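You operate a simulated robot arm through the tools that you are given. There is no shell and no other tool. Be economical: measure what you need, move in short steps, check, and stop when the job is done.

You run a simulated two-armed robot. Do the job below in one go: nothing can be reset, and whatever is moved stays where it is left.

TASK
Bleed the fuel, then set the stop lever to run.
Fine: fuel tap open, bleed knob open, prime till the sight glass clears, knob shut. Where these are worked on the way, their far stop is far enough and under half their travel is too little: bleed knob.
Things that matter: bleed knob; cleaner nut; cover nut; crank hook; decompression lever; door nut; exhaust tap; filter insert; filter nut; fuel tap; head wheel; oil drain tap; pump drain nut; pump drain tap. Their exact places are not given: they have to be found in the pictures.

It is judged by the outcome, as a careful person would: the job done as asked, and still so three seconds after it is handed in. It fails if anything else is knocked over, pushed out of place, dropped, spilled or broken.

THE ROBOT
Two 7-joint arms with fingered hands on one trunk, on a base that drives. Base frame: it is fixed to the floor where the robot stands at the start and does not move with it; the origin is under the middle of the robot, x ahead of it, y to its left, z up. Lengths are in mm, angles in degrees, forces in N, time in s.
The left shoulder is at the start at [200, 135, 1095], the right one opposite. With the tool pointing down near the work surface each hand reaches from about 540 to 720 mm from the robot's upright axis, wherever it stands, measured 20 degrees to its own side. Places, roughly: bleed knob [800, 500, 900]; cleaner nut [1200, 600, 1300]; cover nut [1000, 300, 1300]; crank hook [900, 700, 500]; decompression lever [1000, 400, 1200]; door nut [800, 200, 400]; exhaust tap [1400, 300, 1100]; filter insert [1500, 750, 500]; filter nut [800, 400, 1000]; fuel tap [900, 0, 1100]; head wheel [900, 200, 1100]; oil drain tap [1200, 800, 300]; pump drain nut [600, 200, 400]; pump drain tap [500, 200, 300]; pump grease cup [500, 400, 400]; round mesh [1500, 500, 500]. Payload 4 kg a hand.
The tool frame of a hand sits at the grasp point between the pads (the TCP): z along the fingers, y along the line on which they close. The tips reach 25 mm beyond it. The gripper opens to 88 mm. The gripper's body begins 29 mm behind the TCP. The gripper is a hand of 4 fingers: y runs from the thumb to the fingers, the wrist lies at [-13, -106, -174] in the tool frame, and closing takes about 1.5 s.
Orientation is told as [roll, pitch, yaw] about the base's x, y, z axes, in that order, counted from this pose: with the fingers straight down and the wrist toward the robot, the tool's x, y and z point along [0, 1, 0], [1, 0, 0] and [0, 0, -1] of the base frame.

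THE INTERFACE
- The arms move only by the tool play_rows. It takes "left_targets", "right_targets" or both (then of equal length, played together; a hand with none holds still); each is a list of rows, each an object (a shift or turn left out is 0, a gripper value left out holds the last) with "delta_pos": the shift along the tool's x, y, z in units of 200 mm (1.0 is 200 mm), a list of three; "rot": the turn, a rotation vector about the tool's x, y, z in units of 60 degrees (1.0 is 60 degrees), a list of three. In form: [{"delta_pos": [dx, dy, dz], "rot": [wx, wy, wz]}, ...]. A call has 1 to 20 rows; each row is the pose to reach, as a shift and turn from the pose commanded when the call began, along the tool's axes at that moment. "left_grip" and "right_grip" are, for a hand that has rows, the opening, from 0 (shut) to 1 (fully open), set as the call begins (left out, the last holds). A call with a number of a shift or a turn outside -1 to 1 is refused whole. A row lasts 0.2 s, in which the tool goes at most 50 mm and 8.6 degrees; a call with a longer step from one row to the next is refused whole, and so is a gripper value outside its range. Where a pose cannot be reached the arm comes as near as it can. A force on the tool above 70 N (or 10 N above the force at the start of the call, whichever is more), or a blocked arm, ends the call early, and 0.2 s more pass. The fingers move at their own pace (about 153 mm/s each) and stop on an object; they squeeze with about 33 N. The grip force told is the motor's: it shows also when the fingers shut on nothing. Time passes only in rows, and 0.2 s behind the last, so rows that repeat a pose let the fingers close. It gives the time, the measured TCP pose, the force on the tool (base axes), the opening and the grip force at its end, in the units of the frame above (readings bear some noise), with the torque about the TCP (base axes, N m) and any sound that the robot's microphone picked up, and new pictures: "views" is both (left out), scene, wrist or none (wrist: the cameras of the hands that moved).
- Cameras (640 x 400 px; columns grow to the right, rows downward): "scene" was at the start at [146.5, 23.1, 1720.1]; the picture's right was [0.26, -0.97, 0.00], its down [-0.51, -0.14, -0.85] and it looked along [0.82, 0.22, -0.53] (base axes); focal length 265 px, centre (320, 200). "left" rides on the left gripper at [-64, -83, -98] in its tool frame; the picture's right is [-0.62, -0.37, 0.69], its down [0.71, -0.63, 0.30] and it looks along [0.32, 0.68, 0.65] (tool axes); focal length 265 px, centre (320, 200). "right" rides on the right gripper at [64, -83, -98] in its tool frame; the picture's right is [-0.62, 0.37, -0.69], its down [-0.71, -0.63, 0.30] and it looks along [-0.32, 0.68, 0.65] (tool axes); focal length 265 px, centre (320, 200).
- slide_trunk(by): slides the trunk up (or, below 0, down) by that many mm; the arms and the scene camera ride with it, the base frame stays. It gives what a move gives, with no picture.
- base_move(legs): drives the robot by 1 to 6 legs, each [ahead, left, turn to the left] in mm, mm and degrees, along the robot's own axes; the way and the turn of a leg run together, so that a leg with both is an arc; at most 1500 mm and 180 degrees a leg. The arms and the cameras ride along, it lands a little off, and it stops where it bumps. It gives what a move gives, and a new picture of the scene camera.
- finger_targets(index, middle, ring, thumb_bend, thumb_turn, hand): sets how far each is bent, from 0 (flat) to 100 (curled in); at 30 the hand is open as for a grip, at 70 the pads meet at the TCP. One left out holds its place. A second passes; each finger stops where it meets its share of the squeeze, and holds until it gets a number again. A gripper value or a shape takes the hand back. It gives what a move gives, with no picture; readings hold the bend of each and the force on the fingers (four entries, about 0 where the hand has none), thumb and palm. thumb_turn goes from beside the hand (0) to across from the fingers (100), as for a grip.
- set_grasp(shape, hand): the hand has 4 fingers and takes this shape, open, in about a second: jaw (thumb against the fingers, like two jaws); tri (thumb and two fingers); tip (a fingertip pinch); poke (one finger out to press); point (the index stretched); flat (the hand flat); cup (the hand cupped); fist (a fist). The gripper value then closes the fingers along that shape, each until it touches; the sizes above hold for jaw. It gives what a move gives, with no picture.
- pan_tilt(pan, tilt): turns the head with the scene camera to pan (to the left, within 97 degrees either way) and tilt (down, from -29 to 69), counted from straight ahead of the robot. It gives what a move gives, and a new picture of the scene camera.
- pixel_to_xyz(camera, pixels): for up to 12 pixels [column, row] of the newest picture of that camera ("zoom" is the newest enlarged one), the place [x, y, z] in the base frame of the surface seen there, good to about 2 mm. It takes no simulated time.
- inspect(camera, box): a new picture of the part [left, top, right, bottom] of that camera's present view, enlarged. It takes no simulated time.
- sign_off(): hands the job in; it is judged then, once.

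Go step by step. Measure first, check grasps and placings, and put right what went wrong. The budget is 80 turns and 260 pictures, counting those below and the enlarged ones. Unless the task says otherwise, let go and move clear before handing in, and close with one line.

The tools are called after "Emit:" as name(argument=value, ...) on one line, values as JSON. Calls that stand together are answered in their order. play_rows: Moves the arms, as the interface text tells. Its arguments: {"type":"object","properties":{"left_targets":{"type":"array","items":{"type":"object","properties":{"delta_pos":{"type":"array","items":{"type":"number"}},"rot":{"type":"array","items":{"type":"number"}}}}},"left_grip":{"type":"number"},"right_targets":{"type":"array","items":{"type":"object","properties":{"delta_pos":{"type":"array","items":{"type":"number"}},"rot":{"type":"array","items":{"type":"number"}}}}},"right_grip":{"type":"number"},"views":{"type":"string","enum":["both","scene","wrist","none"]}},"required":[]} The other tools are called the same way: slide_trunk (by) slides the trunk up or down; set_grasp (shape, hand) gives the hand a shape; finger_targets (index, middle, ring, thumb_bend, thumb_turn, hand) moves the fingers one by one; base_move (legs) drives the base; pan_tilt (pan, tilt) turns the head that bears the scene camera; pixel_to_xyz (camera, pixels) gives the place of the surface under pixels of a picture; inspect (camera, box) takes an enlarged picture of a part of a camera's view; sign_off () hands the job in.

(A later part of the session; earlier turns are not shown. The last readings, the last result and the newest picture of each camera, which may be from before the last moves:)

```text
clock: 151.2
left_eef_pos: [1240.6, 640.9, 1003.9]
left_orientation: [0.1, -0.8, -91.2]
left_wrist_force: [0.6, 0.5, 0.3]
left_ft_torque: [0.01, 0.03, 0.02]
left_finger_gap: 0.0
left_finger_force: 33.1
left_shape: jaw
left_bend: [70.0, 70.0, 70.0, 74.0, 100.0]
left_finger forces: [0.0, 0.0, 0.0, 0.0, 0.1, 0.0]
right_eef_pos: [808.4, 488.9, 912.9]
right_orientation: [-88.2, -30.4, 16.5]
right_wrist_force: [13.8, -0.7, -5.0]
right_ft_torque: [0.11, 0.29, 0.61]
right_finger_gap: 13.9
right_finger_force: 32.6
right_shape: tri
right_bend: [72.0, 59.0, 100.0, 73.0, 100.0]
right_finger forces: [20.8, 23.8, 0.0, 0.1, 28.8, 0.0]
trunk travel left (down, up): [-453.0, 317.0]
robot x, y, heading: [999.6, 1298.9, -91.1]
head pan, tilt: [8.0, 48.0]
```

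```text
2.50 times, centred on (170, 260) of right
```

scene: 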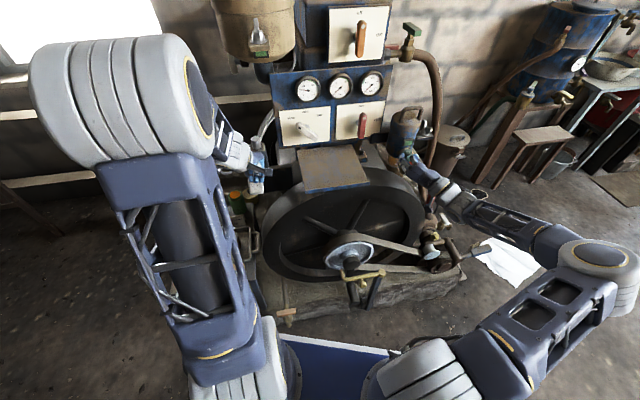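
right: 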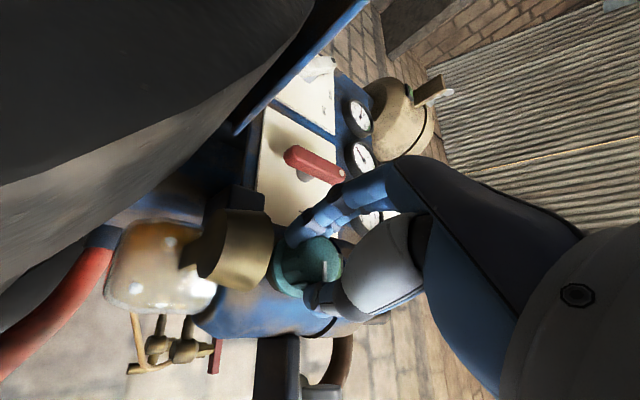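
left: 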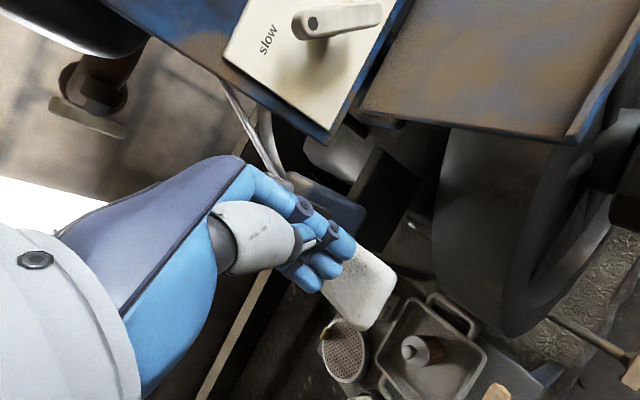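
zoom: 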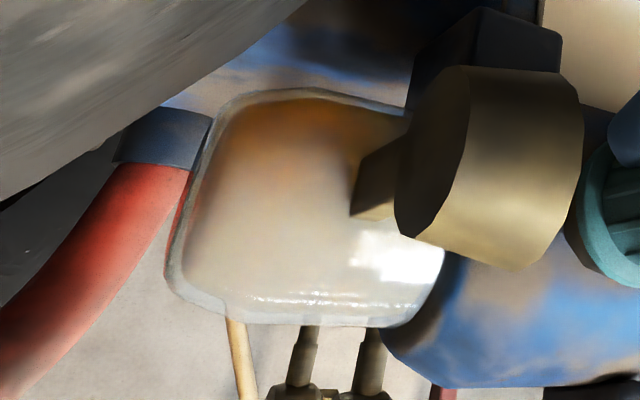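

The bubbles are gone in the bowl zoom, so the sight glass is clear. I'll now shut the knob with counter-clockwise strokes to its stop, and withdraw the left hand meanwhile.

Emit:
play_rows(right_targets=[{"rot": [0, 0, -0.125]}, {"rot": [0, 0, -0.25]}, {"rot": [0, 0, -0.375]}, {"rot": [0, 0, -0.5]}, {"rot": [0, 0, -0.625]}, {"rot": [0, 0, -0.75]}, {"rot": [0, 0, -0.875]}, {"rot": [0, 0, -1.0]}], left_targets=[{"delta_pos": [0, 0, -0.1]}, {"delta_pos": [0, -0.14, -0.1]}, {"delta_pos": [0, -0.28, -0.1]}, {"delta_pos": [0, -0.42, -0.1]}, {"delta_pos": [0, -0.56, -0.1]}, {"delta_pos": [0, -0.7, -0.1]}, {"delta_pos": [0, -0.84, -0.1]}, {"delta_pos": [0, -0.98, -0.1]}], views="none")

Emit:
play_rows(right_targets=[{}, {}, {}, {}, {}, {"rot": [0, 0, 0.125]}, {"rot": [0, 0, 0.25]}, {"rot": [0, 0, 0.375]}, {"rot": [0, 0, 0.5]}, {"rot": [0, 0, 0.625]}, {"rot": [0, 0, 0.75]}, {"rot": [0, 0, 0.875]}, {"rot": [0, 0, 1.0]}], right_grip=1, views="none")

Emit:
play_rows(right_targets=[{}, {}, {}, {}, {}, {}, {}, {}], right_grip=0, views="wrist")

Emit:
play_rows(right_targets=[{"rot": [0, 0, -0.125]}, {"rot": [0, 0, -0.25]}, {"rot": [0, 0, -0.375]}, {"rot": [0, 0, -0.5]}, {"rot": [0, 0, -0.625]}, {"rot": [0, 0, -0.75]}, {"rot": [0, 0, -0.875]}, {"rot": [0, 0, -1.0]}], views="none")

Emit:
inspect(camera="right", box=[160, 120, 400, 320])

Emit:
play_rows(right_targets=[{}, {}, {}, {}, {}, {"delta_pos": [0, 0, -0.15]}, {"delta_pos": [0, 0, -0.35]}], right_grip=1, views="both")

Emit:
inspect(camera="right", box=[160, 120, 400, 320])

Emit:
inspect(camera="scene", box=[330, 90, 430, 190])

```text
clock: 153.0
left_eef_pos: [1244.1, 837.2, 1022.0]
left_orientation: [0.1, -0.9, -91.3]
left_wrist_force: [0.0, 0.4, -0.7]
left_ft_torque: [-0.01, -0.02, 0.01]
left_finger_gap: 0.0
left_finger_force: 33.1
left_shape: jaw
left_bend: [70.0, 70.0, 70.0, 74.0, 100.0]
left_finger forces: [0.0, 0.1, 0.0, 0.0, 0.1, 0.1]
right_eef_pos: [805.9, 489.7, 913.0]
right_orientation: [-88.1, 29.8, 18.1]
right_wrist_force: [-16.3, 2.1, -4.6]
right_ft_torque: [-0.05, -0.14, -0.34]
right_finger_gap: 18.2
right_finger_force: 32.5
right_shape: tri
right_bend: [72.0, 63.0, 100.0, 73.0, 100.0]
right_finger forces: [20.5, 14.5, 0.1, 0.0, 34.8, 0.1]
trunk travel left (down, up): [-453.0, 317.0]
robot x, y, heading: [993.9, 1296.7, -91.2]
head pan, tilt: [8.0, 48.0]
```

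```text
clock: 155.8
left_eef_pos: [1245.5, 839.2, 1022.5]
left_orientation: [0.2, -0.9, -91.2]
left_wrist_force: [-0.6, 0.0, -0.7]
left_ft_torque: [-0.02, 0.01, -0.05]
left_finger_gap: 0.1
left_finger_force: 32.8
left_shape: jaw
left_bend: [70.0, 70.0, 70.0, 74.0, 100.0]
left_finger forces: [0.0, 0.0, 0.0, 0.0, 0.0, 0.1]
right_eef_pos: [808.1, 490.3, 912.8]
right_orientation: [-88.1, -30.5, 16.5]
right_wrist_force: [-0.5, -0.4, 0.4]
right_ft_torque: [-0.02, 0.01, 0.02]
right_finger_gap: 87.6
right_finger_force: 0.0
right_shape: tri
right_bend: [30.0, 30.0, 99.0, 30.0, 98.0]
right_finger forces: [0.0, 0.0, 0.0, 0.0, 0.0, 0.0]
trunk travel left (down, up): [-453.0, 317.0]
robot x, y, heading: [997.2, 1289.9, -90.8]
head pan, tilt: [8.0, 48.0]
```

```text
clock: 157.6
left_eef_pos: [1245.0, 838.3, 1022.0]
left_orientation: [0.2, -0.9, -91.2]
left_wrist_force: [0.3, -0.4, 0.7]
left_ft_torque: [-0.03, 0.01, 0.0]
left_finger_gap: 0.0
left_finger_force: 32.9
left_shape: jaw
left_bend: [70.0, 70.0, 70.0, 74.0, 100.0]
left_finger forces: [0.0, 0.0, 0.1, 0.0, 0.0, 0.0]
right_eef_pos: [810.0, 489.3, 912.7]
right_orientation: [-88.2, -30.3, 16.5]
right_wrist_force: [19.8, 4.1, -2.8]
right_ft_torque: [-0.08, 0.12, 0.39]
right_finger_gap: 11.3
right_finger_force: 33.0
right_shape: tri
right_bend: [71.0, 57.0, 100.0, 81.0, 98.0]
right_finger forces: [0.1, 18.1, 0.1, 0.1, 0.1, 0.1]
trunk travel left (down, up): [-453.0, 317.0]
robot x, y, heading: [1000.4, 1299.8, -91.1]
head pan, tilt: [8.0, 48.0]
```

right: 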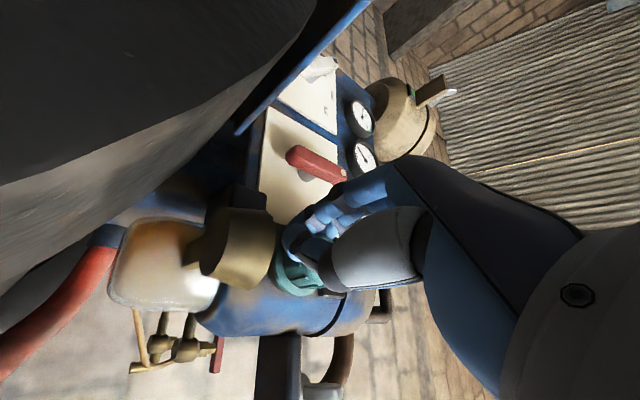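

```text
clock: 159.4
left_eef_pos: [1245.1, 837.5, 1020.8]
left_orientation: [0.1, -0.9, -91.2]
left_wrist_force: [0.0, -0.6, 0.5]
left_ft_torque: [-0.01, -0.02, 0.0]
left_finger_gap: 0.0
left_finger_force: 32.7
left_shape: jaw
left_bend: [70.0, 70.0, 70.0, 74.0, 100.0]
left_finger forces: [0.1, 0.0, 0.0, 0.0, 0.0, 0.0]
right_eef_pos: [807.1, 490.3, 912.3]
right_orientation: [-88.1, 29.7, 18.2]
right_wrist_force: [-0.3, 1.3, -13.1]
right_ft_torque: [0.15, 0.07, -0.02]
right_finger_gap: 9.4
right_finger_force: 33.0
right_shape: tri
right_bend: [71.0, 63.0, 100.0, 81.0, 96.0]
right_finger forces: [0.0, 9.9, 0.0, 0.0, 32.5, 0.0]
trunk travel left (down, up): [-453.0, 317.0]
robot x, y, heading: [997.0, 1296.6, -91.1]
head pan, tilt: [8.0, 48.0]
```

```text
2.00 times, centred on (280, 220) of right
```

zoom: 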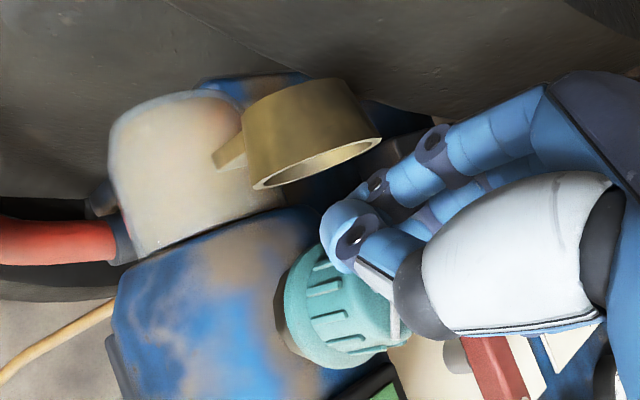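

```text
clock: 161.0
left_eef_pos: [1246.7, 837.7, 1022.5]
left_orientation: [0.1, -0.8, -91.2]
left_wrist_force: [-0.7, -0.5, -0.2]
left_ft_torque: [0.0, 0.03, 0.02]
left_finger_gap: 0.1
left_finger_force: 33.5
left_shape: jaw
left_bend: [70.0, 70.0, 70.0, 74.0, 100.0]
left_finger forces: [0.1, 0.0, 0.1, 0.0, 0.0, 0.0]
right_eef_pos: [788.4, 556.5, 913.5]
right_orientation: [-88.2, 29.6, 18.3]
right_wrist_force: [0.3, 0.9, 0.4]
right_ft_torque: [-0.02, -0.02, 0.0]
right_finger_gap: 87.7
right_finger_force: 0.0
right_shape: tri
right_bend: [30.0, 30.0, 99.0, 30.0, 98.0]
right_finger forces: [0.0, 0.0, 0.0, 0.1, 0.0, 0.0]
trunk travel left (down, up): [-453.0, 317.0]
robot x, y, heading: [993.7, 1298.5, -91.0]
head pan, tilt: [8.0, 48.0]
```

scene: 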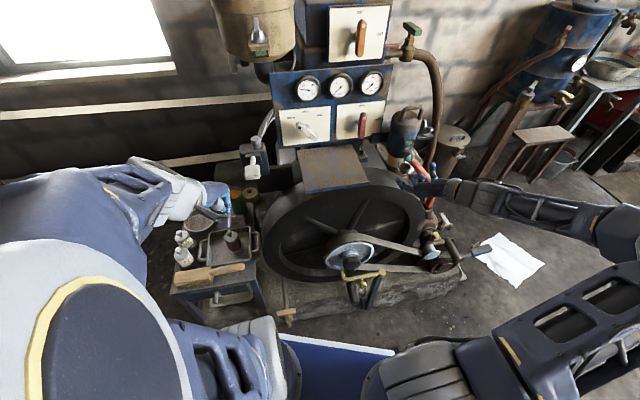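
right: 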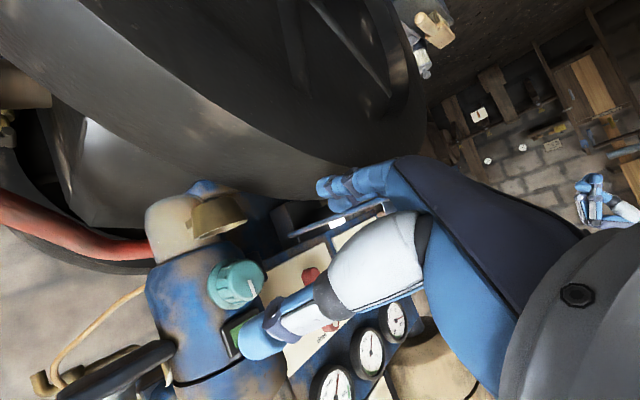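

```text
2.00 times, centred on (280, 220) of right
```

zoom: 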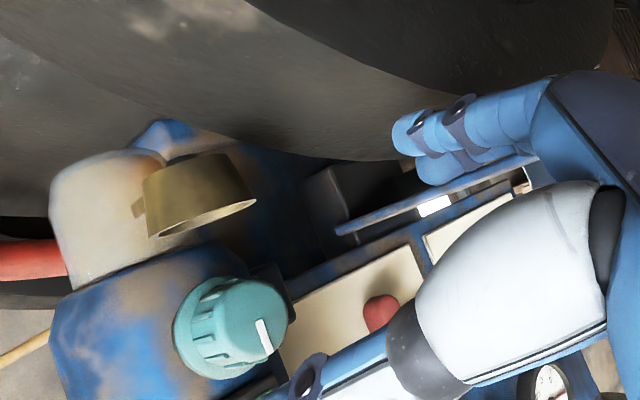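

```text
4.00 times, centred on (380, 140) of scene
```

zoom: 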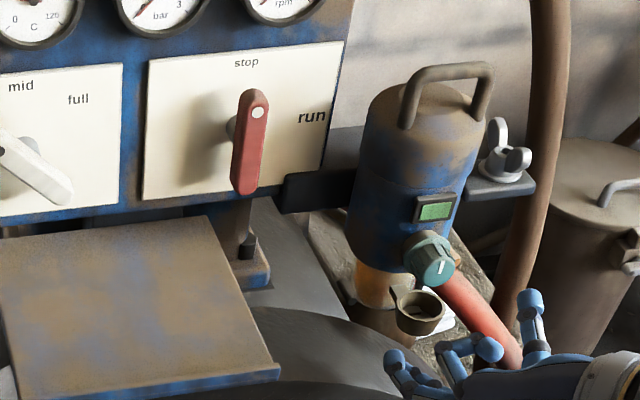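

The wrist view shows the mark back at its shut angle (about 67°, matching the earlier zero), and the scene zoom shows it pointing up to the window. I'll verify with a tight zoom, measure the stop lever, raise the trunk to lever height and take the poke shape.

Emit:
inspect(camera="scene", box=[375, 138, 400, 168])

Emit:
inspect(camera="scene", box=[340, 95, 390, 145])

Emit:
pixel_to_xyz(camera="zoom", pixels=[[300, 60], [300, 120], [290, 180], [290, 240], [290, 290], [270, 160], [280, 270], [400, 150]])

Emit:
set_grasp(hand="right", shape="poke")

Emit:
slide_trunk(by=70)

Emit:
play_rows(right_targets=[{"rot": [0, 0, 0.1]}, {"rot": [0, 0, 0.2]}, {"rot": [0, 0, 0.3]}, {"rot": [0, 0, 0.4]}, {"rot": [0, 0, 0.5]}], views="both")

Emit:
inspect(camera="scene", box=[320, 100, 460, 220])

```text
13.33 times, centred on (388, 153) of scene
```

zoom: 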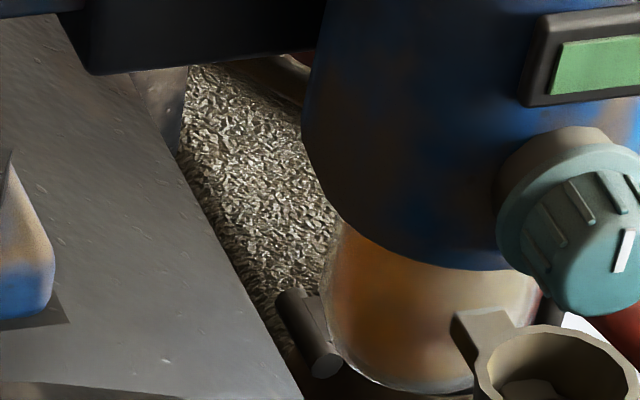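

```text
8.00 times, centred on (365, 120) of scene
```

zoom: 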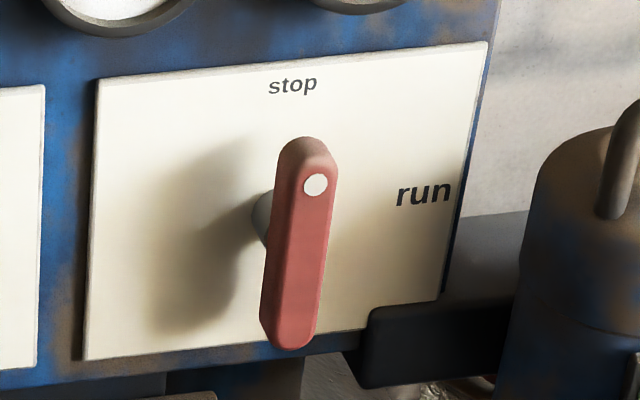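

```text
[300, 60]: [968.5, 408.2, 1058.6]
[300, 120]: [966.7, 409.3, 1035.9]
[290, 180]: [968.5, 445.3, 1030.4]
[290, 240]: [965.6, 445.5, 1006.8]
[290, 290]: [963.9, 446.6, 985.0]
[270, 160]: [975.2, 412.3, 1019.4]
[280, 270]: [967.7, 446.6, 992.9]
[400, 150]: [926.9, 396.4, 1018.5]
```

```text
clock: 161.9
left_eef_pos: [1244.4, 837.5, 1021.8]
left_orientation: [0.1, -0.9, -91.2]
left_wrist_force: [0.1, -0.8, 0.7]
left_ft_torque: [0.0, 0.0, 0.0]
left_finger_gap: 0.0
left_finger_force: 32.7
left_shape: jaw
left_bend: [70.0, 70.0, 70.0, 74.0, 100.0]
left_finger forces: [0.0, 0.1, 0.0, 0.0, 0.1, 0.0]
right_eef_pos: [788.4, 555.2, 913.4]
right_orientation: [-88.2, 29.6, 18.3]
right_wrist_force: [0.3, -0.2, -0.8]
right_ft_torque: [-0.02, -0.03, 0.01]
right_finger_gap: 0.0
right_finger_force: 0.0
right_shape: poke
right_bend: [70.0, 70.0, 99.0, 100.0, 100.0]
right_finger forces: [0.0, 0.1, 0.0, 0.0, 0.1, 0.1]
trunk travel left (down, up): [-453.0, 317.0]
robot x, y, heading: [1000.3, 1294.9, -90.9]
head pan, tilt: [8.0, 48.0]
```

```text
clock: 162.9
left_eef_pos: [1245.4, 837.2, 1092.6]
left_orientation: [0.3, -0.9, -91.2]
left_wrist_force: [0.0, 0.1, 0.4]
left_ft_torque: [-0.01, -0.04, 0.03]
left_finger_gap: 0.3
left_finger_force: 32.6
left_shape: jaw
left_bend: [70.0, 70.0, 70.0, 74.0, 100.0]
left_finger forces: [0.0, 0.0, 0.1, 0.0, 0.0, 0.0]
right_eef_pos: [786.9, 556.2, 982.3]
right_orientation: [-88.2, 29.6, 18.3]
right_wrist_force: [-0.4, 1.2, -0.6]
right_ft_torque: [-0.03, 0.01, 0.01]
right_finger_gap: 0.0
right_finger_force: 0.1
right_shape: poke
right_bend: [70.0, 70.0, 99.0, 100.0, 100.0]
right_finger forces: [0.0, 0.0, 0.0, 0.0, 0.0, 0.0]
trunk travel left (down, up): [-523.0, 247.0]
robot x, y, heading: [998.7, 1298.3, -90.9]
head pan, tilt: [8.0, 48.0]
```

```text
clock: 164.1
left_eef_pos: [1244.1, 836.9, 1092.3]
left_orientation: [0.2, -0.9, -91.2]
left_wrist_force: [-1.1, 0.3, 0.0]
left_ft_torque: [-0.01, 0.0, 0.0]
left_finger_gap: 0.0
left_finger_force: 33.6
left_shape: jaw
left_bend: [70.0, 70.0, 70.0, 74.0, 100.0]
left_finger forces: [0.0, 0.1, 0.0, 0.0, 0.0, 0.1]
right_eef_pos: [788.7, 557.1, 981.9]
right_orientation: [-88.4, -0.4, 17.3]
right_wrist_force: [0.4, 0.3, 0.5]
right_ft_torque: [-0.01, 0.0, -0.02]
right_finger_gap: 0.2
right_finger_force: 0.0
right_shape: poke
right_bend: [70.0, 70.0, 99.0, 100.0, 100.0]
right_finger forces: [0.0, 0.0, 0.1, 0.1, 0.0, 0.1]
trunk travel left (down, up): [-523.0, 247.0]
robot x, y, heading: [997.8, 1297.6, -90.9]
head pan, tilt: [8.0, 48.0]
```

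scene: 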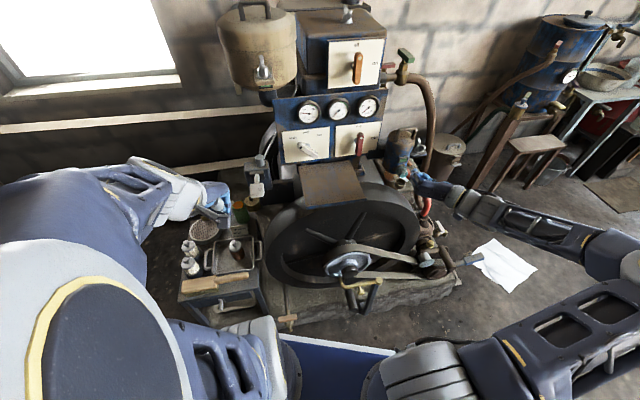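
right: 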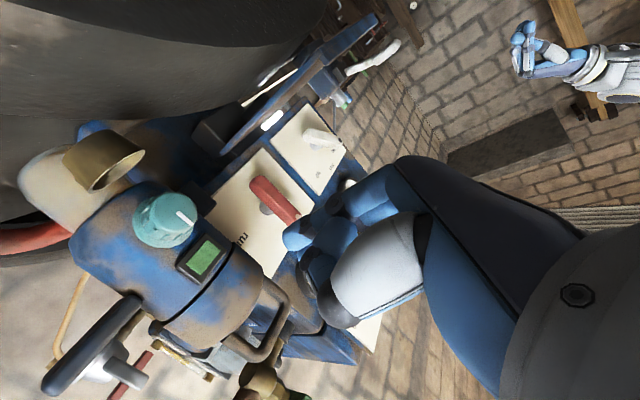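

```text
3.33 times, centred on (390, 160) of scene
```

zoom: 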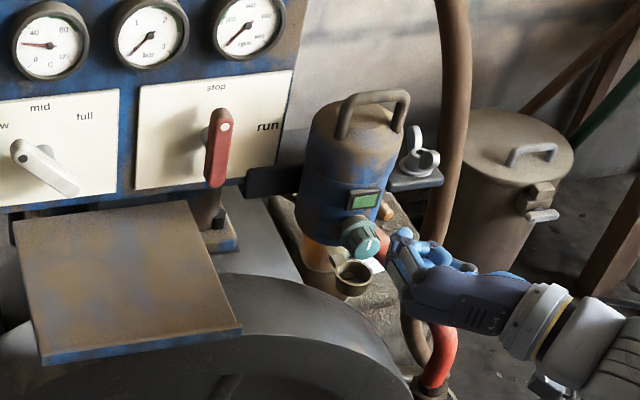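

The knob mark matches the shut picture. The stop lever's face is at y≈446, spanning z 975–1045 at x≈966. I'll use the jaw shape, shift sideways in front of the lever and advance most of the way.

Emit:
set_grasp(hand="right", shape="jaw")

Emit:
play_rows(right_targets=[{"delta_pos": [-0.05, 0.17, 0]}, {"delta_pos": [-0.1, 0.34, 0]}, {"delta_pos": [-0.15, 0.51, 0]}, {"delta_pos": [-0.15, 0.68, 0]}, {"delta_pos": [-0.15, 0.68, 0.2]}, {"delta_pos": [-0.15, 0.68, 0.4]}], right_grip=0.6, views="both")

Emit:
inspect(camera="right", box=[160, 120, 400, 320])

Emit:
inspect(camera="scene", box=[320, 90, 440, 200])

```text
clock: 165.0
left_eef_pos: [1245.5, 838.3, 1092.0]
left_orientation: [0.2, -0.9, -91.1]
left_wrist_force: [0.1, 1.0, 0.2]
left_ft_torque: [-0.01, -0.01, -0.02]
left_finger_gap: 0.0
left_finger_force: 33.1
left_shape: jaw
left_bend: [70.0, 70.0, 70.0, 74.0, 100.0]
left_finger forces: [0.1, 0.0, 0.1, 0.0, 0.0, 0.0]
right_eef_pos: [788.5, 556.3, 983.1]
right_orientation: [-88.4, -0.3, 17.4]
right_wrist_force: [0.5, 0.5, 0.5]
right_ft_torque: [0.03, -0.03, -0.01]
right_finger_gap: 87.7
right_finger_force: 0.1
right_shape: jaw
right_bend: [30.0, 30.0, 30.0, 30.0, 98.0]
right_finger forces: [0.1, 0.0, 0.0, 0.0, 0.0, 0.1]
trunk travel left (down, up): [-523.0, 247.0]
robot x, y, heading: [995.7, 1295.5, -91.0]
head pan, tilt: [8.0, 48.0]
```

```text
clock: 166.4
left_eef_pos: [1245.4, 837.3, 1093.2]
left_orientation: [0.2, -0.9, -91.1]
left_wrist_force: [0.9, 0.0, -0.2]
left_ft_torque: [0.02, 0.02, 0.0]
left_finger_gap: 0.0
left_finger_force: 33.2
left_shape: jaw
left_bend: [70.0, 70.0, 70.0, 74.0, 100.0]
left_finger forces: [0.0, 0.1, 0.1, 0.1, 0.0, 0.0]
right_eef_pos: [942.5, 519.5, 1014.4]
right_orientation: [-88.3, -0.4, 17.3]
right_wrist_force: [-0.1, 0.2, 0.0]
right_ft_torque: [-0.02, 0.01, 0.01]
right_finger_gap: 53.2
right_finger_force: 0.1
right_shape: jaw
right_bend: [29.0, 40.0, 37.0, 64.0, 100.0]
right_finger forces: [0.1, 0.0, 0.0, 0.0, 0.0, 0.0]
trunk travel left (down, up): [-523.0, 247.0]
robot x, y, heading: [996.9, 1298.2, -90.9]
head pan, tilt: [8.0, 48.0]
```

scene: 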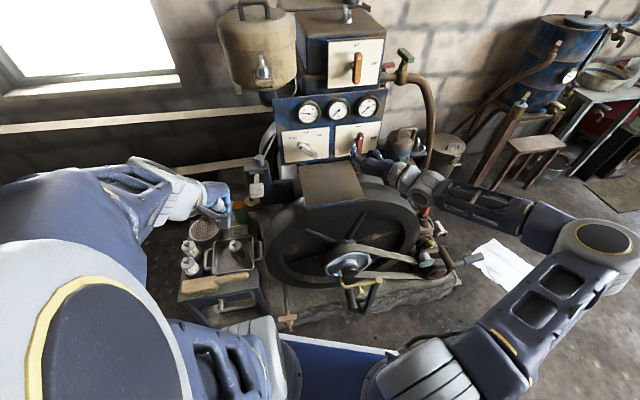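
right: 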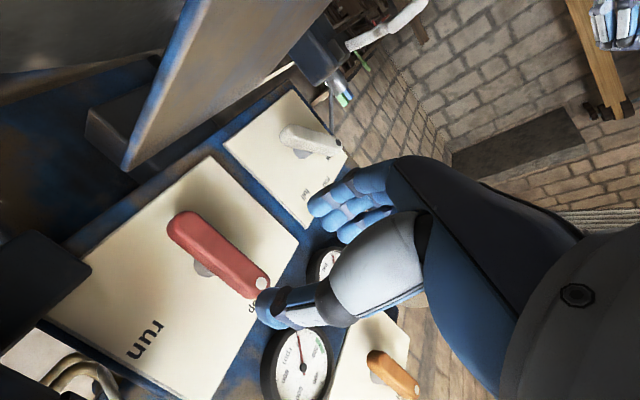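

```text
2.00 times, centred on (280, 220) of right
```

zoom: 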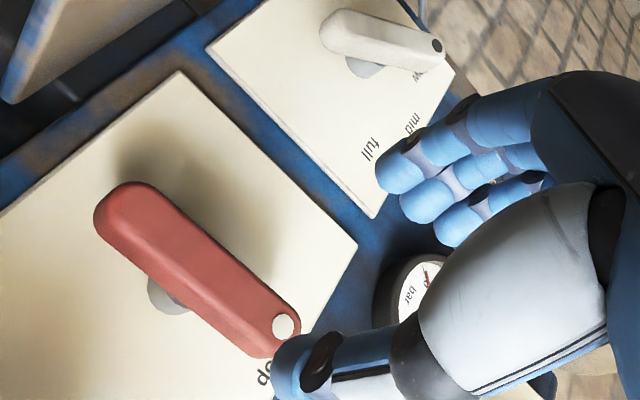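

```text
3.64 times, centred on (380, 145) of scene
```

zoom: 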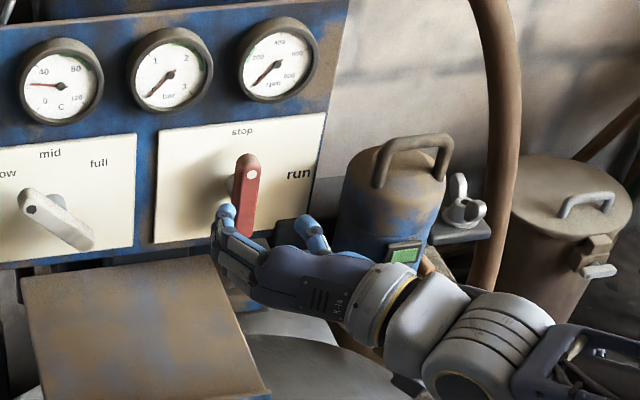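

The hand lines up with the lever. I'll advance 74 mm, close on it and turn clockwise toward "run".

Emit:
play_rows(right_targets=[{"delta_pos": [0.01, 0, 0.12]}, {"delta_pos": [0.02, 0, 0.24]}, {"delta_pos": [0.02, 0, 0.36]}], views="none")

Emit:
play_rows(right_targets=[{}, {}, {}, {}, {}, {}, {}], right_grip=0, views="wrist")

Emit:
play_rows(right_targets=[{"rot": [0, 0, 0.1]}, {"rot": [0, 0, 0.2]}, {"rot": [0, 0, 0.3]}, {"rot": [0, 0, 0.4]}, {"rot": [0, 0, 0.5]}, {"rot": [0, 0, 0.6]}, {"rot": [0, 0, 0.7]}], views="both")

Emit:
inspect(camera="right", box=[160, 120, 400, 320])

Emit:
inspect(camera="scene", box=[320, 90, 440, 200])

```text
clock: 167.2
left_eef_pos: [1245.3, 837.0, 1092.6]
left_orientation: [0.3, -0.9, -91.2]
left_wrist_force: [-0.1, 0.7, -0.2]
left_ft_torque: [-0.03, 0.04, -0.02]
left_finger_gap: 0.0
left_finger_force: 32.9
left_shape: jaw
left_bend: [70.0, 70.0, 70.0, 74.0, 100.0]
left_finger forces: [0.0, 0.0, 0.0, 0.0, 0.0, 0.0]
right_eef_pos: [925.5, 495.2, 1020.8]
right_orientation: [-88.4, -0.4, 17.4]
right_wrist_force: [-0.3, 0.1, 0.2]
right_ft_torque: [0.01, 0.01, 0.02]
right_finger_gap: 53.1
right_finger_force: 0.1
right_shape: jaw
right_bend: [29.0, 40.0, 37.0, 64.0, 100.0]
right_finger forces: [0.1, 0.0, 0.0, 0.1, 0.0, 0.0]
right hand out of reach, approached as far as the arm can: row 1, 2, 3
trunk travel left (down, up): [-523.0, 247.0]
robot x, y, heading: [995.0, 1295.9, -91.0]
head pan, tilt: [8.0, 48.0]
```

```text
clock: 168.8
left_eef_pos: [1243.9, 838.7, 1092.0]
left_orientation: [0.2, -1.0, -91.3]
left_wrist_force: [-1.6, 0.1, -0.4]
left_ft_torque: [0.02, 0.0, 0.02]
left_finger_gap: 0.0
left_finger_force: 33.2
left_shape: jaw
left_bend: [70.0, 70.0, 70.0, 74.0, 100.0]
left_finger forces: [0.0, 0.1, 0.1, 0.0, 0.0, 0.1]
right_eef_pos: [925.2, 496.7, 1019.5]
right_orientation: [-88.4, -0.5, 17.4]
right_wrist_force: [0.0, 0.2, -0.3]
right_ft_torque: [0.0, -0.03, 0.02]
right_finger_gap: 0.0
right_finger_force: 33.2
right_shape: jaw
right_bend: [70.0, 70.0, 70.0, 74.0, 100.0]
right_finger forces: [0.0, 0.0, 0.0, 0.1, 0.0, 0.0]
trunk travel left (down, up): [-523.0, 247.0]
robot x, y, heading: [1001.0, 1298.1, -91.0]
head pan, tilt: [8.0, 48.0]
```

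right: 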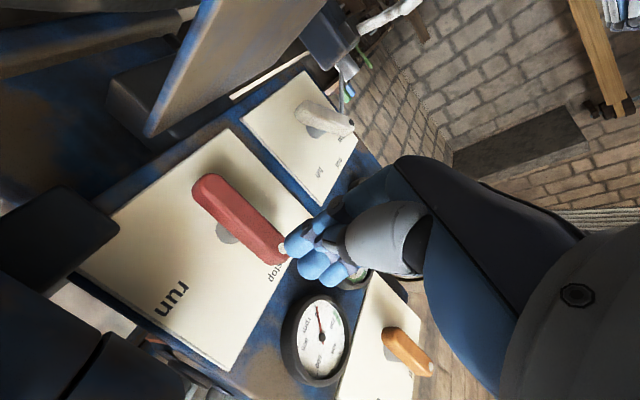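

```text
clock: 170.4
left_eef_pos: [1245.5, 836.9, 1092.7]
left_orientation: [0.3, -0.9, -91.1]
left_wrist_force: [-0.2, 1.1, 0.4]
left_ft_torque: [0.03, -0.01, -0.02]
left_finger_gap: 0.0
left_finger_force: 32.9
left_shape: jaw
left_bend: [70.0, 70.0, 70.0, 74.0, 100.0]
left_finger forces: [0.1, 0.1, 0.1, 0.0, 0.0, 0.0]
right_eef_pos: [910.3, 515.1, 1031.2]
right_orientation: [-87.7, -42.4, 15.8]
right_wrist_force: [-0.1, 0.0, 0.4]
right_ft_torque: [-0.02, 0.02, -0.02]
right_finger_gap: 0.0
right_finger_force: 32.6
right_shape: jaw
right_bend: [70.0, 70.0, 70.0, 74.0, 100.0]
right_finger forces: [0.0, 0.0, 0.1, 0.0, 0.0, 0.1]
right hand out of reach, approached as far as the arm can: row 1, 2, 3, 4, 5, 6, 7
trunk travel left (down, up): [-523.0, 247.0]
robot x, y, heading: [993.9, 1301.2, -91.2]
head pan, tilt: [8.0, 48.0]
```

scene: 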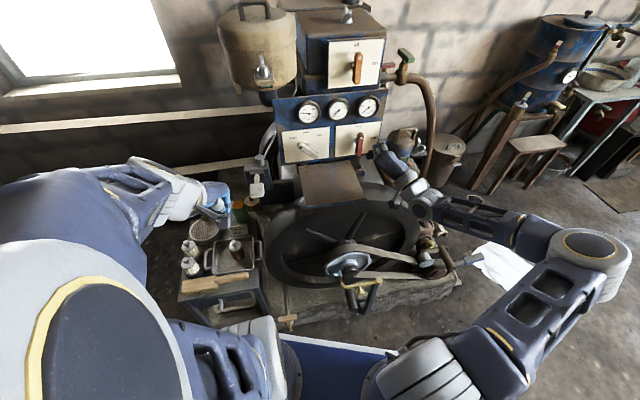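
right: 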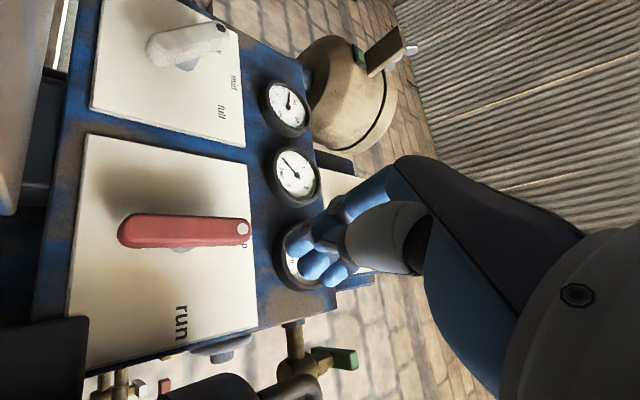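

```text
2.00 times, centred on (280, 220) of right
```

zoom: 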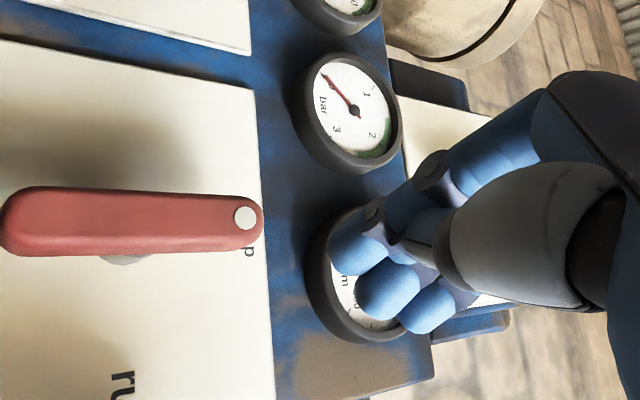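

```text
3.64 times, centred on (380, 145) of scene
```

zoom: 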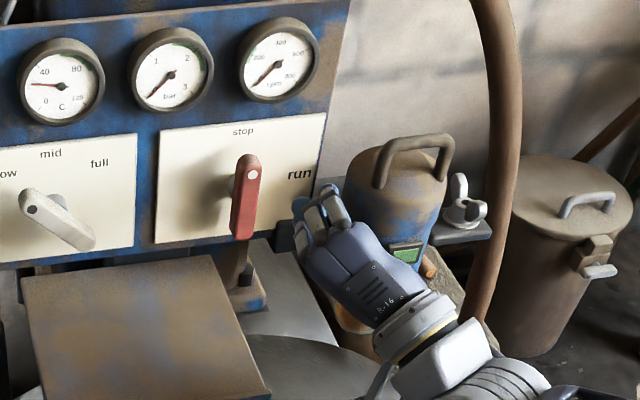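

The arm ran out of reach before the lever, so the base must come closer. I'll retract 100 mm, roll back, drive 100 mm ahead and 70 mm left, then approach, grip and turn clockwise.

Emit:
play_rows(right_targets=[{"delta_pos": [0, 0, -0.2]}, {"delta_pos": [0, 0, -0.4]}, {"delta_pos": [0, 0, -0.5], "rot": [0, 0, -0.13]}, {"delta_pos": [0, 0, -0.5], "rot": [0, 0, -0.26]}, {"delta_pos": [0, 0, -0.5], "rot": [0, 0, -0.39]}, {"delta_pos": [0, 0, -0.5], "rot": [0, 0, -0.52]}, {"delta_pos": [0, 0, -0.5], "rot": [0, 0, -0.65]}, {"delta_pos": [0, 0, -0.5], "rot": [0, 0, -0.78]}, {"delta_pos": [0, 0, -0.5], "rot": [0, 0, -0.87]}], right_grip=0.6, views="none")

Emit:
base_move(legs=[[100, 70, 0]])

Emit:
inspect(camera="right", box=[160, 120, 400, 320])

Emit:
pixel_to_xyz(camera="right", pixels=[[320, 200]])

```text
clock: 172.4
left_eef_pos: [1244.8, 837.2, 1092.2]
left_orientation: [0.2, -0.9, -91.3]
left_wrist_force: [-0.3, -0.3, -1.1]
left_ft_torque: [-0.01, 0.03, 0.01]
left_finger_gap: 0.0
left_finger_force: 33.4
left_shape: jaw
left_bend: [70.0, 70.0, 70.0, 74.0, 100.0]
left_finger forces: [0.0, 0.0, 0.1, 0.1, 0.1, 0.1]
right_eef_pos: [878.5, 610.7, 1033.0]
right_orientation: [-88.3, 9.9, 17.6]
right_wrist_force: [-0.3, -0.3, -0.4]
right_ft_torque: [0.02, -0.02, 0.0]
right_finger_gap: 52.6
right_finger_force: 0.1
right_shape: jaw
right_bend: [29.0, 41.0, 37.0, 65.0, 100.0]
right_finger forces: [0.1, 0.0, 0.1, 0.1, 0.0, 0.0]
trunk travel left (down, up): [-523.0, 247.0]
robot x, y, heading: [995.3, 1294.6, -91.3]
head pan, tilt: [8.0, 48.0]
```

```text
clock: 173.7
left_eef_pos: [1313.9, 734.7, 1093.6]
left_orientation: [0.2, -1.0, -91.1]
left_wrist_force: [0.3, 0.2, -0.1]
left_ft_torque: [0.01, 0.01, 0.01]
left_finger_gap: 0.0
left_finger_force: 33.2
left_shape: jaw
left_bend: [70.0, 70.0, 70.0, 74.0, 100.0]
left_finger forces: [0.0, 0.1, 0.1, 0.0, 0.0, 0.0]
right_eef_pos: [948.0, 507.4, 1034.4]
right_orientation: [-88.4, 9.8, 17.7]
right_wrist_force: [-0.4, -0.1, 0.8]
right_ft_torque: [-0.02, -0.02, 0.02]
right_finger_gap: 52.7
right_finger_force: 0.1
right_shape: jaw
right_bend: [29.0, 41.0, 37.0, 65.0, 100.0]
right_finger forces: [0.0, 0.0, 0.0, 0.0, 0.0, 0.0]
trunk travel left (down, up): [-523.0, 247.0]
robot x, y, heading: [1065.5, 1195.8, -91.1]
head pan, tilt: [8.0, 48.0]
```

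scene: 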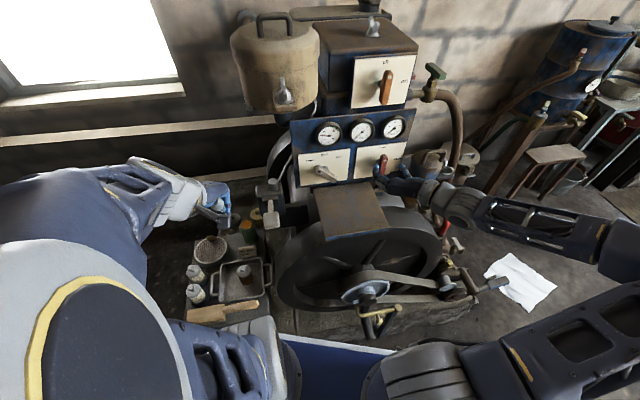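

```text
2.00 times, centred on (280, 220) of right
```

zoom: 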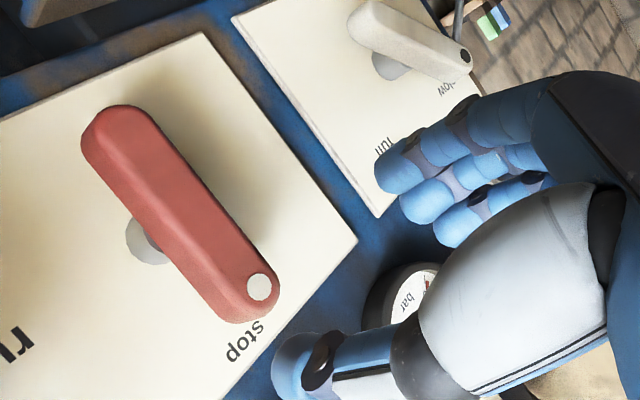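

```text
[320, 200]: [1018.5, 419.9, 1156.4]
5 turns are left
```

The hand is at [948,507,1034] as planned. I'll go down 24 mm, advance 60 mm, close on the lever and turn clockwise 57°.

Emit:
play_rows(right_targets=[{"delta_pos": [0.118, 0.02, 0]}, {"delta_pos": [0.118, 0.02, 0.1]}, {"delta_pos": [0.118, 0.02, 0.2]}, {"delta_pos": [0.118, 0.02, 0.3]}], views="none")

Emit:
play_rows(right_targets=[{}, {}, {}, {}, {}, {}, {}], right_grip=0, views="wrist")

Emit:
play_rows(right_targets=[{"rot": [0, 0, 0.12]}, {"rot": [0, 0, 0.24]}, {"rot": [0, 0, 0.36]}, {"rot": [0, 0, 0.48]}, {"rot": [0, 0, 0.6]}, {"rot": [0, 0, 0.72]}, {"rot": [0, 0, 0.84]}, {"rot": [0, 0, 0.96]}], views="wrist")

Emit:
inspect(camera="right", box=[160, 120, 400, 320])

Emit:
inspect(camera="scene", box=[340, 110, 460, 220])

```text
clock: 174.7
left_eef_pos: [1313.8, 733.9, 1092.6]
left_orientation: [0.2, -0.9, -91.1]
left_wrist_force: [-0.2, 0.4, -0.1]
left_ft_torque: [-0.02, 0.03, -0.01]
left_finger_gap: 0.0
left_finger_force: 33.5
left_shape: jaw
left_bend: [70.0, 70.0, 70.0, 74.0, 100.0]
left_finger forces: [0.0, 0.0, 0.0, 0.0, 0.0, 0.0]
right_eef_pos: [963.0, 449.5, 1007.6]
right_orientation: [-88.4, 9.9, 17.6]
right_wrist_force: [-0.2, -0.5, 0.0]
right_ft_torque: [-0.01, 0.01, 0.03]
right_finger_gap: 52.7
right_finger_force: 0.0
right_shape: jaw
right_bend: [29.0, 41.0, 37.0, 65.0, 100.0]
right_finger forces: [0.0, 0.0, 0.0, 0.1, 0.1, 0.0]
trunk travel left (down, up): [-523.0, 247.0]
robot x, y, heading: [1065.4, 1193.8, -91.2]
head pan, tilt: [8.0, 48.0]
```

```text
clock: 176.3
left_eef_pos: [1313.0, 735.1, 1091.3]
left_orientation: [0.3, -0.9, -91.2]
left_wrist_force: [-0.7, -0.4, 0.0]
left_ft_torque: [-0.01, 0.0, 0.0]
left_finger_gap: 0.1
left_finger_force: 33.4
left_shape: jaw
left_bend: [70.0, 70.0, 70.0, 74.0, 100.0]
left_finger forces: [0.0, 0.0, 0.1, 0.0, 0.1, 0.0]
right_eef_pos: [965.2, 449.8, 1008.6]
right_orientation: [-88.3, 9.8, 17.7]
right_wrist_force: [-0.3, -4.6, 1.3]
right_ft_torque: [-0.05, 0.02, 0.03]
right_finger_gap: 13.9
right_finger_force: 33.3
right_shape: jaw
right_bend: [71.0, 70.0, 70.0, 74.0, 100.0]
right_finger forces: [17.1, 8.1, 3.8, 0.1, 29.9, 0.0]
trunk travel left (down, up): [-523.0, 247.0]
robot x, y, heading: [1066.8, 1193.1, -90.8]
head pan, tilt: [8.0, 48.0]
```

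right: 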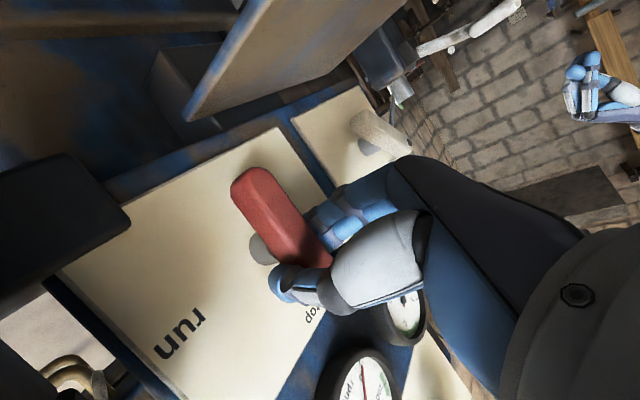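

```text
clock: 178.1
left_eef_pos: [1313.8, 733.6, 1092.7]
left_orientation: [0.1, -0.8, -91.2]
left_wrist_force: [-0.2, 0.7, 0.5]
left_ft_torque: [0.0, 0.02, 0.01]
left_finger_gap: 0.0
left_finger_force: 33.1
left_shape: jaw
left_bend: [70.0, 70.0, 70.0, 74.0, 100.0]
left_finger forces: [0.0, 0.1, 0.0, 0.0, 0.1, 0.0]
right_eef_pos: [964.6, 448.1, 1008.5]
right_orientation: [-87.7, -47.9, 15.6]
right_wrist_force: [-5.0, -18.9, 2.5]
right_ft_torque: [-0.18, 0.15, 0.05]
right_finger_gap: 11.8
right_finger_force: 33.3
right_shape: jaw
right_bend: [71.0, 69.0, 61.0, 72.0, 100.0]
right_finger forces: [8.7, 11.1, 6.2, 0.0, 34.5, 0.1]
trunk travel left (down, up): [-523.0, 247.0]
robot x, y, heading: [1066.4, 1198.3, -90.8]
head pan, tilt: [8.0, 48.0]
```

right: 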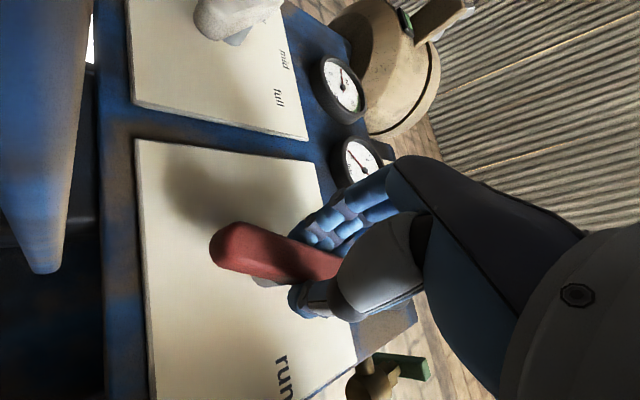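

```text
2.00 times, centred on (280, 220) of right
```

zoom: 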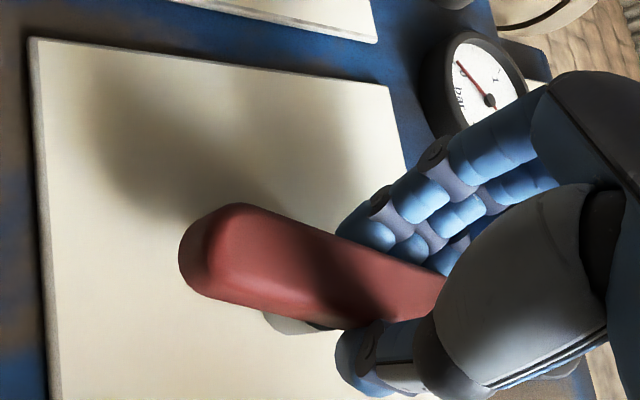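

```text
3.64 times, centred on (400, 165) of scene
4 turns are left
```

zoom: 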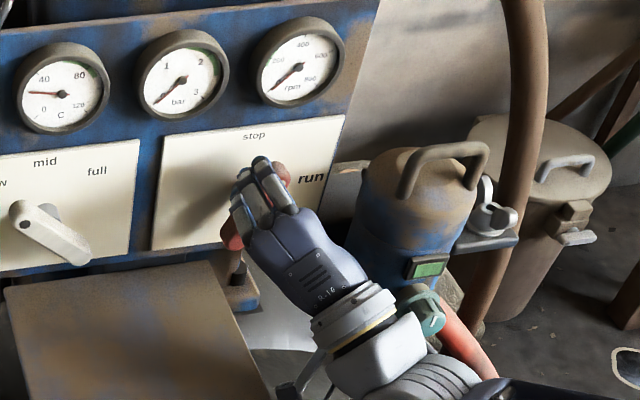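

The lever has turned about 40° of the 70°. I'll loosen slightly, slide outward to the upper end, sweep it on toward "run" with the finger side, then back away and look.

Emit:
play_rows(right_targets=[{}, {}, {}, {"delta_pos": [-0.05, 0, 0]}, {"delta_pos": [-0.1, 0, 0]}, {"delta_pos": [-0.1, -0.04, 0]}, {"delta_pos": [-0.1, -0.07, 0]}, {"delta_pos": [-0.1, -0.09, 0]}, {"delta_pos": [-0.095, -0.11, 0]}, {"delta_pos": [-0.09, -0.13, 0]}, {"delta_pos": [-0.085, -0.15, 0]}, {"delta_pos": [-0.08, -0.17, 0]}, {"delta_pos": [-0.075, -0.19, 0]}], right_grip=0.35, views="wrist")

Emit:
inspect(camera="right", box=[160, 120, 400, 320])

Emit:
play_rows(right_targets=[{"delta_pos": [0, 0.04, 0]}, {"delta_pos": [0, 0.04, -0.1]}, {"delta_pos": [0, 0.04, -0.25]}, {"delta_pos": [0, 0.04, -0.45]}], right_grip=0.6, views="both")

Emit:
inspect(camera="scene", box=[340, 110, 460, 220])

Emit:
inspect(camera="right", box=[80, 100, 360, 350])

```text
clock: 180.9
left_eef_pos: [1313.9, 735.0, 1093.6]
left_orientation: [0.2, -0.9, -91.1]
left_wrist_force: [-0.1, -0.2, -0.3]
left_ft_torque: [-0.03, 0.0, 0.01]
left_finger_gap: 0.0
left_finger_force: 32.7
left_shape: jaw
left_bend: [70.0, 70.0, 70.0, 74.0, 100.0]
left_finger forces: [0.1, 0.0, 0.0, 0.1, 0.0, 0.1]
right_eef_pos: [929.7, 439.6, 992.2]
right_orientation: [-88.0, -47.8, 15.8]
right_wrist_force: [-5.3, 0.6, 18.8]
right_ft_torque: [1.5, 0.42, -0.13]
right_finger_gap: 32.7
right_finger_force: 0.1
right_shape: jaw
right_bend: [73.0, 51.0, 48.0, 73.0, 100.0]
right_finger forces: [6.9, 0.0, 0.0, 0.0, 0.0, 0.0]
trunk travel left (down, up): [-523.0, 247.0]
robot x, y, heading: [1067.4, 1197.7, -91.0]
head pan, tilt: [8.0, 48.0]
```

right: 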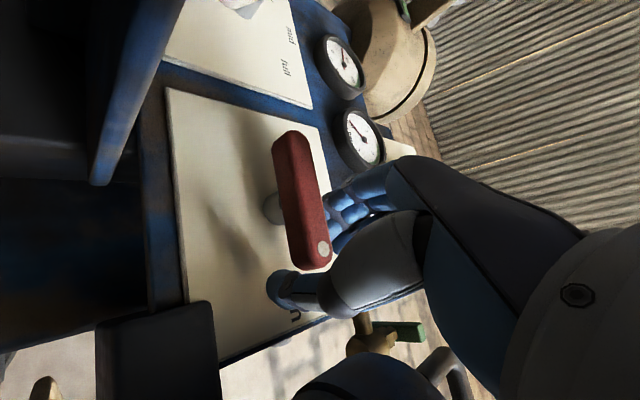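

```text
2.00 times, centred on (280, 220) of right
```

zoom: 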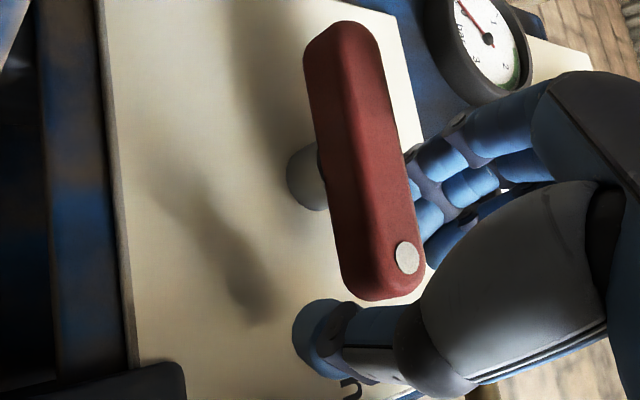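

```text
clock: 181.9
left_eef_pos: [1314.7, 734.9, 1092.5]
left_orientation: [0.1, -0.8, -91.1]
left_wrist_force: [-0.3, 0.4, 0.0]
left_ft_torque: [0.0, -0.01, 0.0]
left_finger_gap: 0.0
left_finger_force: 32.6
left_shape: jaw
left_bend: [70.0, 70.0, 70.0, 74.0, 100.0]
left_finger forces: [0.0, 0.1, 0.1, 0.0, 0.0, 0.0]
right_eef_pos: [909.0, 528.8, 999.0]
right_orientation: [-87.6, -47.8, 15.7]
right_wrist_force: [0.0, -0.1, 0.9]
right_ft_torque: [0.01, -0.02, 0.0]
right_finger_gap: 52.6
right_finger_force: 0.1
right_shape: jaw
right_bend: [29.0, 41.0, 37.0, 65.0, 100.0]
right_finger forces: [0.1, 0.0, 0.0, 0.1, 0.0, 0.0]
trunk travel left (down, up): [-523.0, 247.0]
robot x, y, heading: [1065.8, 1193.4, -91.3]
head pan, tilt: [8.0, 48.0]
```

scene: 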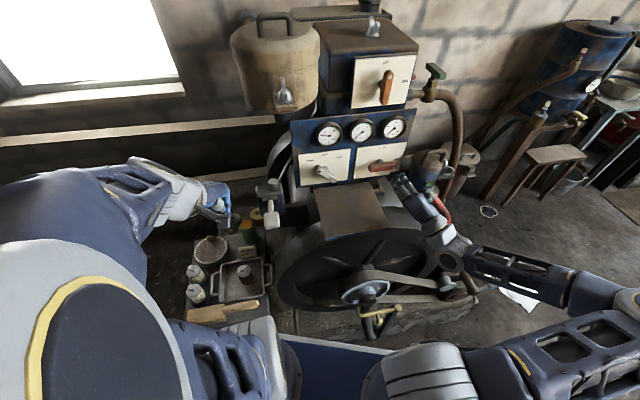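
right: 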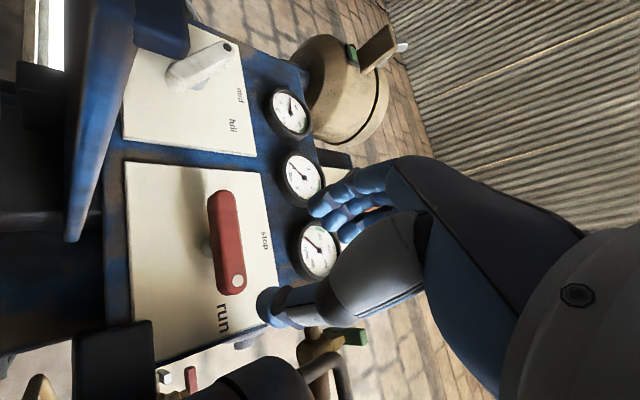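

```text
3.64 times, centred on (400, 165) of scene
```

zoom: 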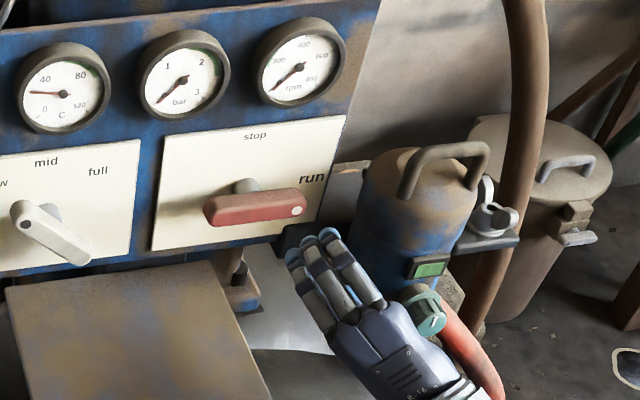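

```text
1.60 times, centred on (220, 225) of right
3 turns are left
```

zoom: 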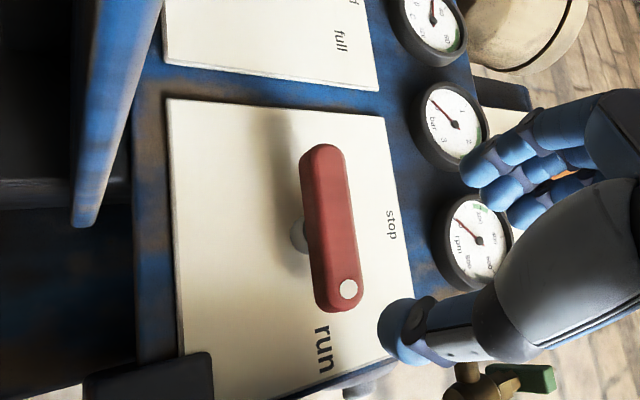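

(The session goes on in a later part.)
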